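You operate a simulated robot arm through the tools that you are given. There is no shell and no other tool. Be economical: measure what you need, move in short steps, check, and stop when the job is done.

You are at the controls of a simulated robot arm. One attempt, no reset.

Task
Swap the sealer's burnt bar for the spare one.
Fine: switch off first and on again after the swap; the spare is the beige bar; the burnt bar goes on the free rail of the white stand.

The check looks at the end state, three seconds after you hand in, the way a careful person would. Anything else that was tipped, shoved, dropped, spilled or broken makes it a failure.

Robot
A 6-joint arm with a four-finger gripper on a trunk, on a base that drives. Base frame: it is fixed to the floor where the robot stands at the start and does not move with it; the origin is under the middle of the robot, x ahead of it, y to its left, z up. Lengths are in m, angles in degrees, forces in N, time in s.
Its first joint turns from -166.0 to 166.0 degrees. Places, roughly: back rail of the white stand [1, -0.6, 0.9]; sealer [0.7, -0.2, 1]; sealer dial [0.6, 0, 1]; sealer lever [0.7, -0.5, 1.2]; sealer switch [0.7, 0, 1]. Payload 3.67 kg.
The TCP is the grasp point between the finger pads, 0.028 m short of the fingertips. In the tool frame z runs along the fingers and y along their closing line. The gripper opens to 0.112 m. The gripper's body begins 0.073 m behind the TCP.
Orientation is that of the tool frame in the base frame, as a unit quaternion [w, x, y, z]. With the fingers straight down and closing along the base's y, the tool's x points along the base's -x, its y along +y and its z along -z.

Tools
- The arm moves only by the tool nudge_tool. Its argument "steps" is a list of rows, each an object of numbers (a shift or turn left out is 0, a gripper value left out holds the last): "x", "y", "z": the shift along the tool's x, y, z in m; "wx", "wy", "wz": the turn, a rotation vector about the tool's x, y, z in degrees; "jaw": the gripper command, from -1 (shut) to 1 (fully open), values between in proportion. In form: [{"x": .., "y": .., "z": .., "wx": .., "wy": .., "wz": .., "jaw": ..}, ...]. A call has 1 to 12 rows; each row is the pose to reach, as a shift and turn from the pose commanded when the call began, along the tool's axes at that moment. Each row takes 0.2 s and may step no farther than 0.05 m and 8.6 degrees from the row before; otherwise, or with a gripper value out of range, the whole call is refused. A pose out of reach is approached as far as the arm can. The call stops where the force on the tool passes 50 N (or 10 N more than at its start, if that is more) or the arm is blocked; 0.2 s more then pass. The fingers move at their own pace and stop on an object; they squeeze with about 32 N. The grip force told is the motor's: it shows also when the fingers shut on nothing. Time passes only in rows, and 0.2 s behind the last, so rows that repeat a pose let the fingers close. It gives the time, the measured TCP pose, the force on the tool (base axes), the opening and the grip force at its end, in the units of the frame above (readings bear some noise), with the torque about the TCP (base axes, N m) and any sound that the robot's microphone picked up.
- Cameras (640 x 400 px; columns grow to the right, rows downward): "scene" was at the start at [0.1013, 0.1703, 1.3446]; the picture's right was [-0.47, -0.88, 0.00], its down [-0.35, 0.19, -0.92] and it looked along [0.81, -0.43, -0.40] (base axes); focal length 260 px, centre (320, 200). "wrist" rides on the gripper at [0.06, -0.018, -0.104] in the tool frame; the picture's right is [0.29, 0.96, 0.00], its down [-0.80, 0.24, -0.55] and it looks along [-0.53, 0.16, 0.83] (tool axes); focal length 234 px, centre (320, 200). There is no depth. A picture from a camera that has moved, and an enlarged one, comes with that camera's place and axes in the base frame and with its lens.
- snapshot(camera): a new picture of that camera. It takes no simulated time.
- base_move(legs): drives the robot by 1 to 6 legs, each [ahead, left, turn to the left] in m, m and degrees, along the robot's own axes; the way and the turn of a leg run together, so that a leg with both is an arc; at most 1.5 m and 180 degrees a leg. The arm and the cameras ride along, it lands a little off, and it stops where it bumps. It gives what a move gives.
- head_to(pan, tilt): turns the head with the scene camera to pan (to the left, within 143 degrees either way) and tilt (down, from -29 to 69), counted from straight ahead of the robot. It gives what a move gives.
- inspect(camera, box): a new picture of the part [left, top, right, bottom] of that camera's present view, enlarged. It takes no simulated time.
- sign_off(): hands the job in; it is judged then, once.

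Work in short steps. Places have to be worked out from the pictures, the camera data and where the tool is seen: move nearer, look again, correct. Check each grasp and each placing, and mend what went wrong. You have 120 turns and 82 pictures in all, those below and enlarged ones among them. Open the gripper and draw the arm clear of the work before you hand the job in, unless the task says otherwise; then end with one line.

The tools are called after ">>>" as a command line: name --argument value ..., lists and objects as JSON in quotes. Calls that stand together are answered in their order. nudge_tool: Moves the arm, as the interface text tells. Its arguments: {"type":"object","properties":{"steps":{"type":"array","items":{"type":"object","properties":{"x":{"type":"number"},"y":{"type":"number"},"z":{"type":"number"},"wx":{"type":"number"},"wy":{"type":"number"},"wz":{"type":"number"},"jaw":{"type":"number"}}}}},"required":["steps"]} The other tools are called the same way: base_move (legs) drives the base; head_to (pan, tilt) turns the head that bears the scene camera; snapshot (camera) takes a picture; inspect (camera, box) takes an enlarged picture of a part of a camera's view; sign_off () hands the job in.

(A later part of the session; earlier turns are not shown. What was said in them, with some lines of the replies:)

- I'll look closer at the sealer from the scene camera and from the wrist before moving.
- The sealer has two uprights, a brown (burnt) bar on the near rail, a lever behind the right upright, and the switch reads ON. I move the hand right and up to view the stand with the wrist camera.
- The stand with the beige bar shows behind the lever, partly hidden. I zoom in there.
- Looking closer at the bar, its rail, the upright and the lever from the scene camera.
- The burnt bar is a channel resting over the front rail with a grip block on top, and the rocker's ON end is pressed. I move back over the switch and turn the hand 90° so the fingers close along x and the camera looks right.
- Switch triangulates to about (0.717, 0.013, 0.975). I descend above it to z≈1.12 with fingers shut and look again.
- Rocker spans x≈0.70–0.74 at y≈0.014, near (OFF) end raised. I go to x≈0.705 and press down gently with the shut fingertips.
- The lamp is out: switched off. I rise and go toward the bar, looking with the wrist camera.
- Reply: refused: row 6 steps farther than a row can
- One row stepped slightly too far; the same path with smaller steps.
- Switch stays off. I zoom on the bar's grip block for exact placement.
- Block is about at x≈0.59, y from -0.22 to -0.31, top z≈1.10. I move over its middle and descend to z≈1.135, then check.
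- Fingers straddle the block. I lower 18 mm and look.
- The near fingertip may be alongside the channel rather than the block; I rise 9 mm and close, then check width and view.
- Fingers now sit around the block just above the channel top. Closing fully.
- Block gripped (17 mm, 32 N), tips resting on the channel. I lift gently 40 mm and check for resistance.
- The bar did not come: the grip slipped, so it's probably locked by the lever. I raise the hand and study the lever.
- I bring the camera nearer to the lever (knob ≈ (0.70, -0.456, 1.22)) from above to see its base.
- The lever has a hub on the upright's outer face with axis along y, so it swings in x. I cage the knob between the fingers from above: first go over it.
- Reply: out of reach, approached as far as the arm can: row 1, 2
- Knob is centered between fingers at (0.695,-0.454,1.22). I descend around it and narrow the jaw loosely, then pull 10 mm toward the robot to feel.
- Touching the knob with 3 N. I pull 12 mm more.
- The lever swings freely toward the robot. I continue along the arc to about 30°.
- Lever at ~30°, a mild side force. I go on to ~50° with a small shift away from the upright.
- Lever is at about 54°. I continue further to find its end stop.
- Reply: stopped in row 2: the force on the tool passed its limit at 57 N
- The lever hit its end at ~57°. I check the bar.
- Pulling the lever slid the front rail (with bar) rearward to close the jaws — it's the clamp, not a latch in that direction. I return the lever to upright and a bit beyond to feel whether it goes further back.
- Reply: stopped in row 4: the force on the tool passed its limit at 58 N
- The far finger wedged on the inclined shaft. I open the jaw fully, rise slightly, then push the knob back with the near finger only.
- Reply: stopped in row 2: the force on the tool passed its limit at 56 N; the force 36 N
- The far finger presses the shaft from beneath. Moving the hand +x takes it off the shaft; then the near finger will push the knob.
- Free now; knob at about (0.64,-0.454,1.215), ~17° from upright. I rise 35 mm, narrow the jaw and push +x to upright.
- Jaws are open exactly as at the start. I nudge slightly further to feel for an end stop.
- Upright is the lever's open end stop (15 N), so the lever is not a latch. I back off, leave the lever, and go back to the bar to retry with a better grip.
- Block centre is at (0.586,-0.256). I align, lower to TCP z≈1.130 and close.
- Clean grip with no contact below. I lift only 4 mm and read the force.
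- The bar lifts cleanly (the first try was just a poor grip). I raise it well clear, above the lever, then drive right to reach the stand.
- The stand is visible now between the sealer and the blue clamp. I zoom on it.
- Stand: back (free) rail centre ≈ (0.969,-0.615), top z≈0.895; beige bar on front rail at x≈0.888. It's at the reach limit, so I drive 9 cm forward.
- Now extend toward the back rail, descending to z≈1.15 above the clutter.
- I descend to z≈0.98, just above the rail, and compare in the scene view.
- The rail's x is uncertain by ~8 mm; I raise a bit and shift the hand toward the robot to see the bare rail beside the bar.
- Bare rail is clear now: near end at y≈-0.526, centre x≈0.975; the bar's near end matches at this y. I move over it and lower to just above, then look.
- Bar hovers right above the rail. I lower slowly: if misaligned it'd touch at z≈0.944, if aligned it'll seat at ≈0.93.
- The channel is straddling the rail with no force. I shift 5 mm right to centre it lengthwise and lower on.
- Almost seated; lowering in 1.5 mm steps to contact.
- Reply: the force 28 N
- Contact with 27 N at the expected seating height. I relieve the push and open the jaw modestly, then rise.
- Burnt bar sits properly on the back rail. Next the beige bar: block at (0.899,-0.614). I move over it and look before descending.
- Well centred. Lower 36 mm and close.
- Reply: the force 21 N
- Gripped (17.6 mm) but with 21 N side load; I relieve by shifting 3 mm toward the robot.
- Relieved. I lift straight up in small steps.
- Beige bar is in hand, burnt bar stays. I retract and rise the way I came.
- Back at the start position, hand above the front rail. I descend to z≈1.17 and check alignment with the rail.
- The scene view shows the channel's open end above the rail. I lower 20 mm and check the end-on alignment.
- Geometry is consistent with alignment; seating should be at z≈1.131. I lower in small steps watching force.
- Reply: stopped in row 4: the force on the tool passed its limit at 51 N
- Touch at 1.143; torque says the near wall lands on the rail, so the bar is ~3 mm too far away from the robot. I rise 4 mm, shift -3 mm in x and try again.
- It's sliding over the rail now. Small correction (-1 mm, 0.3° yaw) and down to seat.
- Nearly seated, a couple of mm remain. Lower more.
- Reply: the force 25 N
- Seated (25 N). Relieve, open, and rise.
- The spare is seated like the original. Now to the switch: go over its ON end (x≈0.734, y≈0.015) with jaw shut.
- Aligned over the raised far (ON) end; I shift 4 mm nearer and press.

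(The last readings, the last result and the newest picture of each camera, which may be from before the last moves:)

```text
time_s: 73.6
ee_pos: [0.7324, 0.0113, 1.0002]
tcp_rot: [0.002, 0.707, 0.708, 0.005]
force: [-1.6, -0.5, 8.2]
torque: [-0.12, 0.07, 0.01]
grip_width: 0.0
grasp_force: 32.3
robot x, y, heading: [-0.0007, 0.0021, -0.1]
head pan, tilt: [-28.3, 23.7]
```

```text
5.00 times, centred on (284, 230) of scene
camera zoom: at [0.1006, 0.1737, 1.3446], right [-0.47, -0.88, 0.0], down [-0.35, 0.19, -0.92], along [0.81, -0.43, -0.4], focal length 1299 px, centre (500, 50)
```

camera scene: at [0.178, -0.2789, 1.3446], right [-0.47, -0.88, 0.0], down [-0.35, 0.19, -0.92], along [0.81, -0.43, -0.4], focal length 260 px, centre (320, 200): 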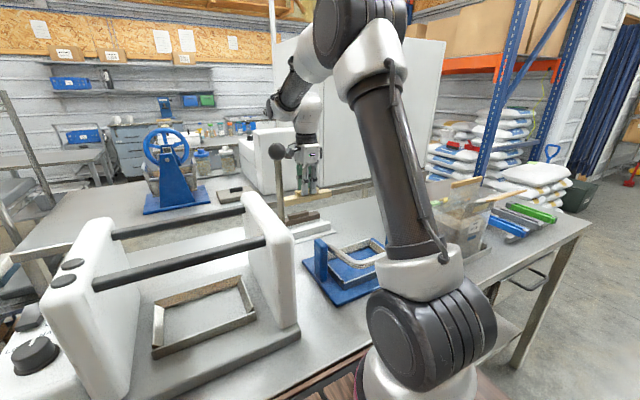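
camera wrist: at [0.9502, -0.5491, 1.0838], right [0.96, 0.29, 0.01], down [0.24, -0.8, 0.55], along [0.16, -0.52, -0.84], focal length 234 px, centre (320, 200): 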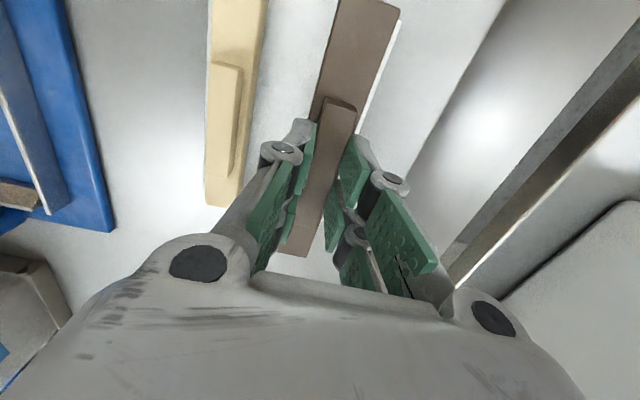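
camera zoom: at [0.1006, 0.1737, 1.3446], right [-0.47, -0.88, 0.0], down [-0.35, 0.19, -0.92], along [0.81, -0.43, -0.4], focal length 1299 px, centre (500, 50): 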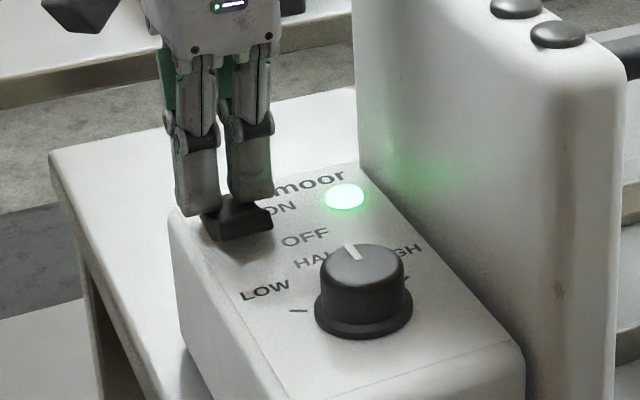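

The green lamp is on. I rise, open the gripper and take a final look.

>>> nudge_tool --steps '[{"z": -0.045}, {"z": -0.09}, {"z": -0.135}, {"z": -0.18}, {"z": -0.225, "jaw": 0.5}, {"z": -0.27}, {"z": -0.31}, {"z": -0.31, "y": -0.04}, {"z": -0.31, "y": -0.08}]'

>>> snapshot --camera "scene"

>>> inspect --camera "scene" --box '[230, 100, 470, 310]'

```text
time_s: 75.6
ee_pos: [0.652, 0.0117, 1.308]
tcp_rot: [0.0, 0.706, 0.708, 0.004]
force: [1.5, 1.2, -1.4]
torque: [-0.02, 0.1, 0.0]
grip_width: 0.0837
grasp_force: 0.0
robot x, y, heading: [-0.0008, 0.004, 0.2]
head pan, tilt: [-28.3, 23.7]
```

```text
7 pictures are left
camera scene: at [0.1014, 0.1738, 1.3446], right [-0.47, -0.88, 0.0], down [-0.36, 0.19, -0.92], along [0.81, -0.43, -0.4], focal length 260 px, centre (320, 200)
```

scene: 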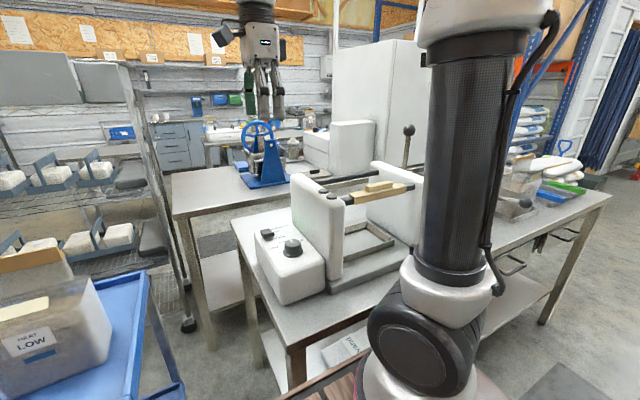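

```text
1.90 times, centred on (350, 205) of scene
camera zoom: at [0.1014, 0.1738, 1.3446], right [-0.47, -0.88, 0.0], down [-0.36, 0.19, -0.92], along [0.81, -0.43, -0.4], focal length 495 px, centre (263, 190)
```

zoom: 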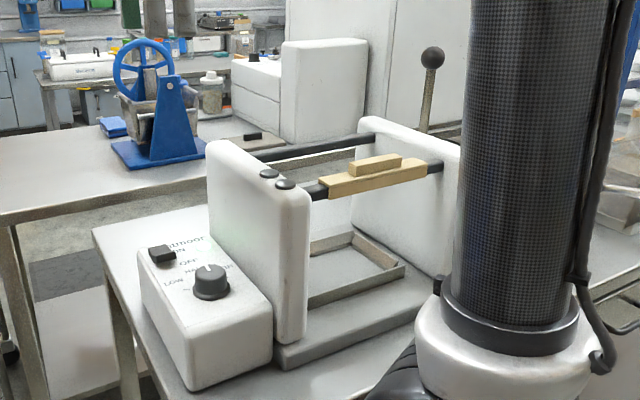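

The lamp isn't clearly visible here; I zoom on the panel.

>>> inspect --camera "scene" --box '[240, 215, 320, 265]'

```text
8.00 times, centred on (280, 240) of scene
camera zoom: at [0.1014, 0.1738, 1.3446], right [-0.47, -0.88, 0.0], down [-0.36, 0.19, -0.92], along [0.81, -0.43, -0.4], focal length 2079 px, centre (640, -120)
```

zoom: 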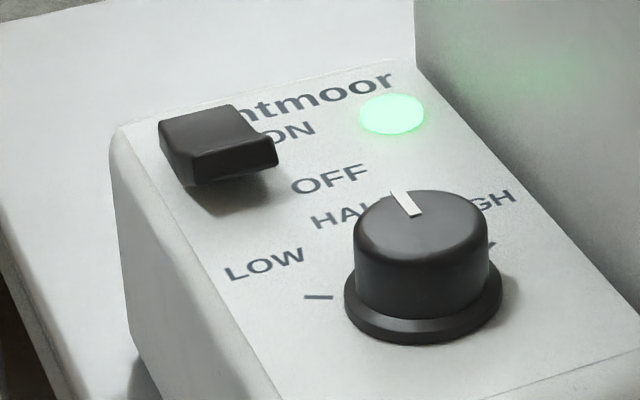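

The switch is ON with the lamp lit, the dial is unchanged, the spare is seated, the lever is upright, and the arm is clear with the gripper open. I hand in.

>>> sign_off

```text
The job is handed in.
```

The swap is done: the beige spare bar is on the sealer's front rail, the burnt bar is on the back rail of the white stand, and the sealer was switched off for the swap and is on again. While looking for a latch I pulled the sealer's lever, which closed the jaws, then put it back upright with the jaws open as before.
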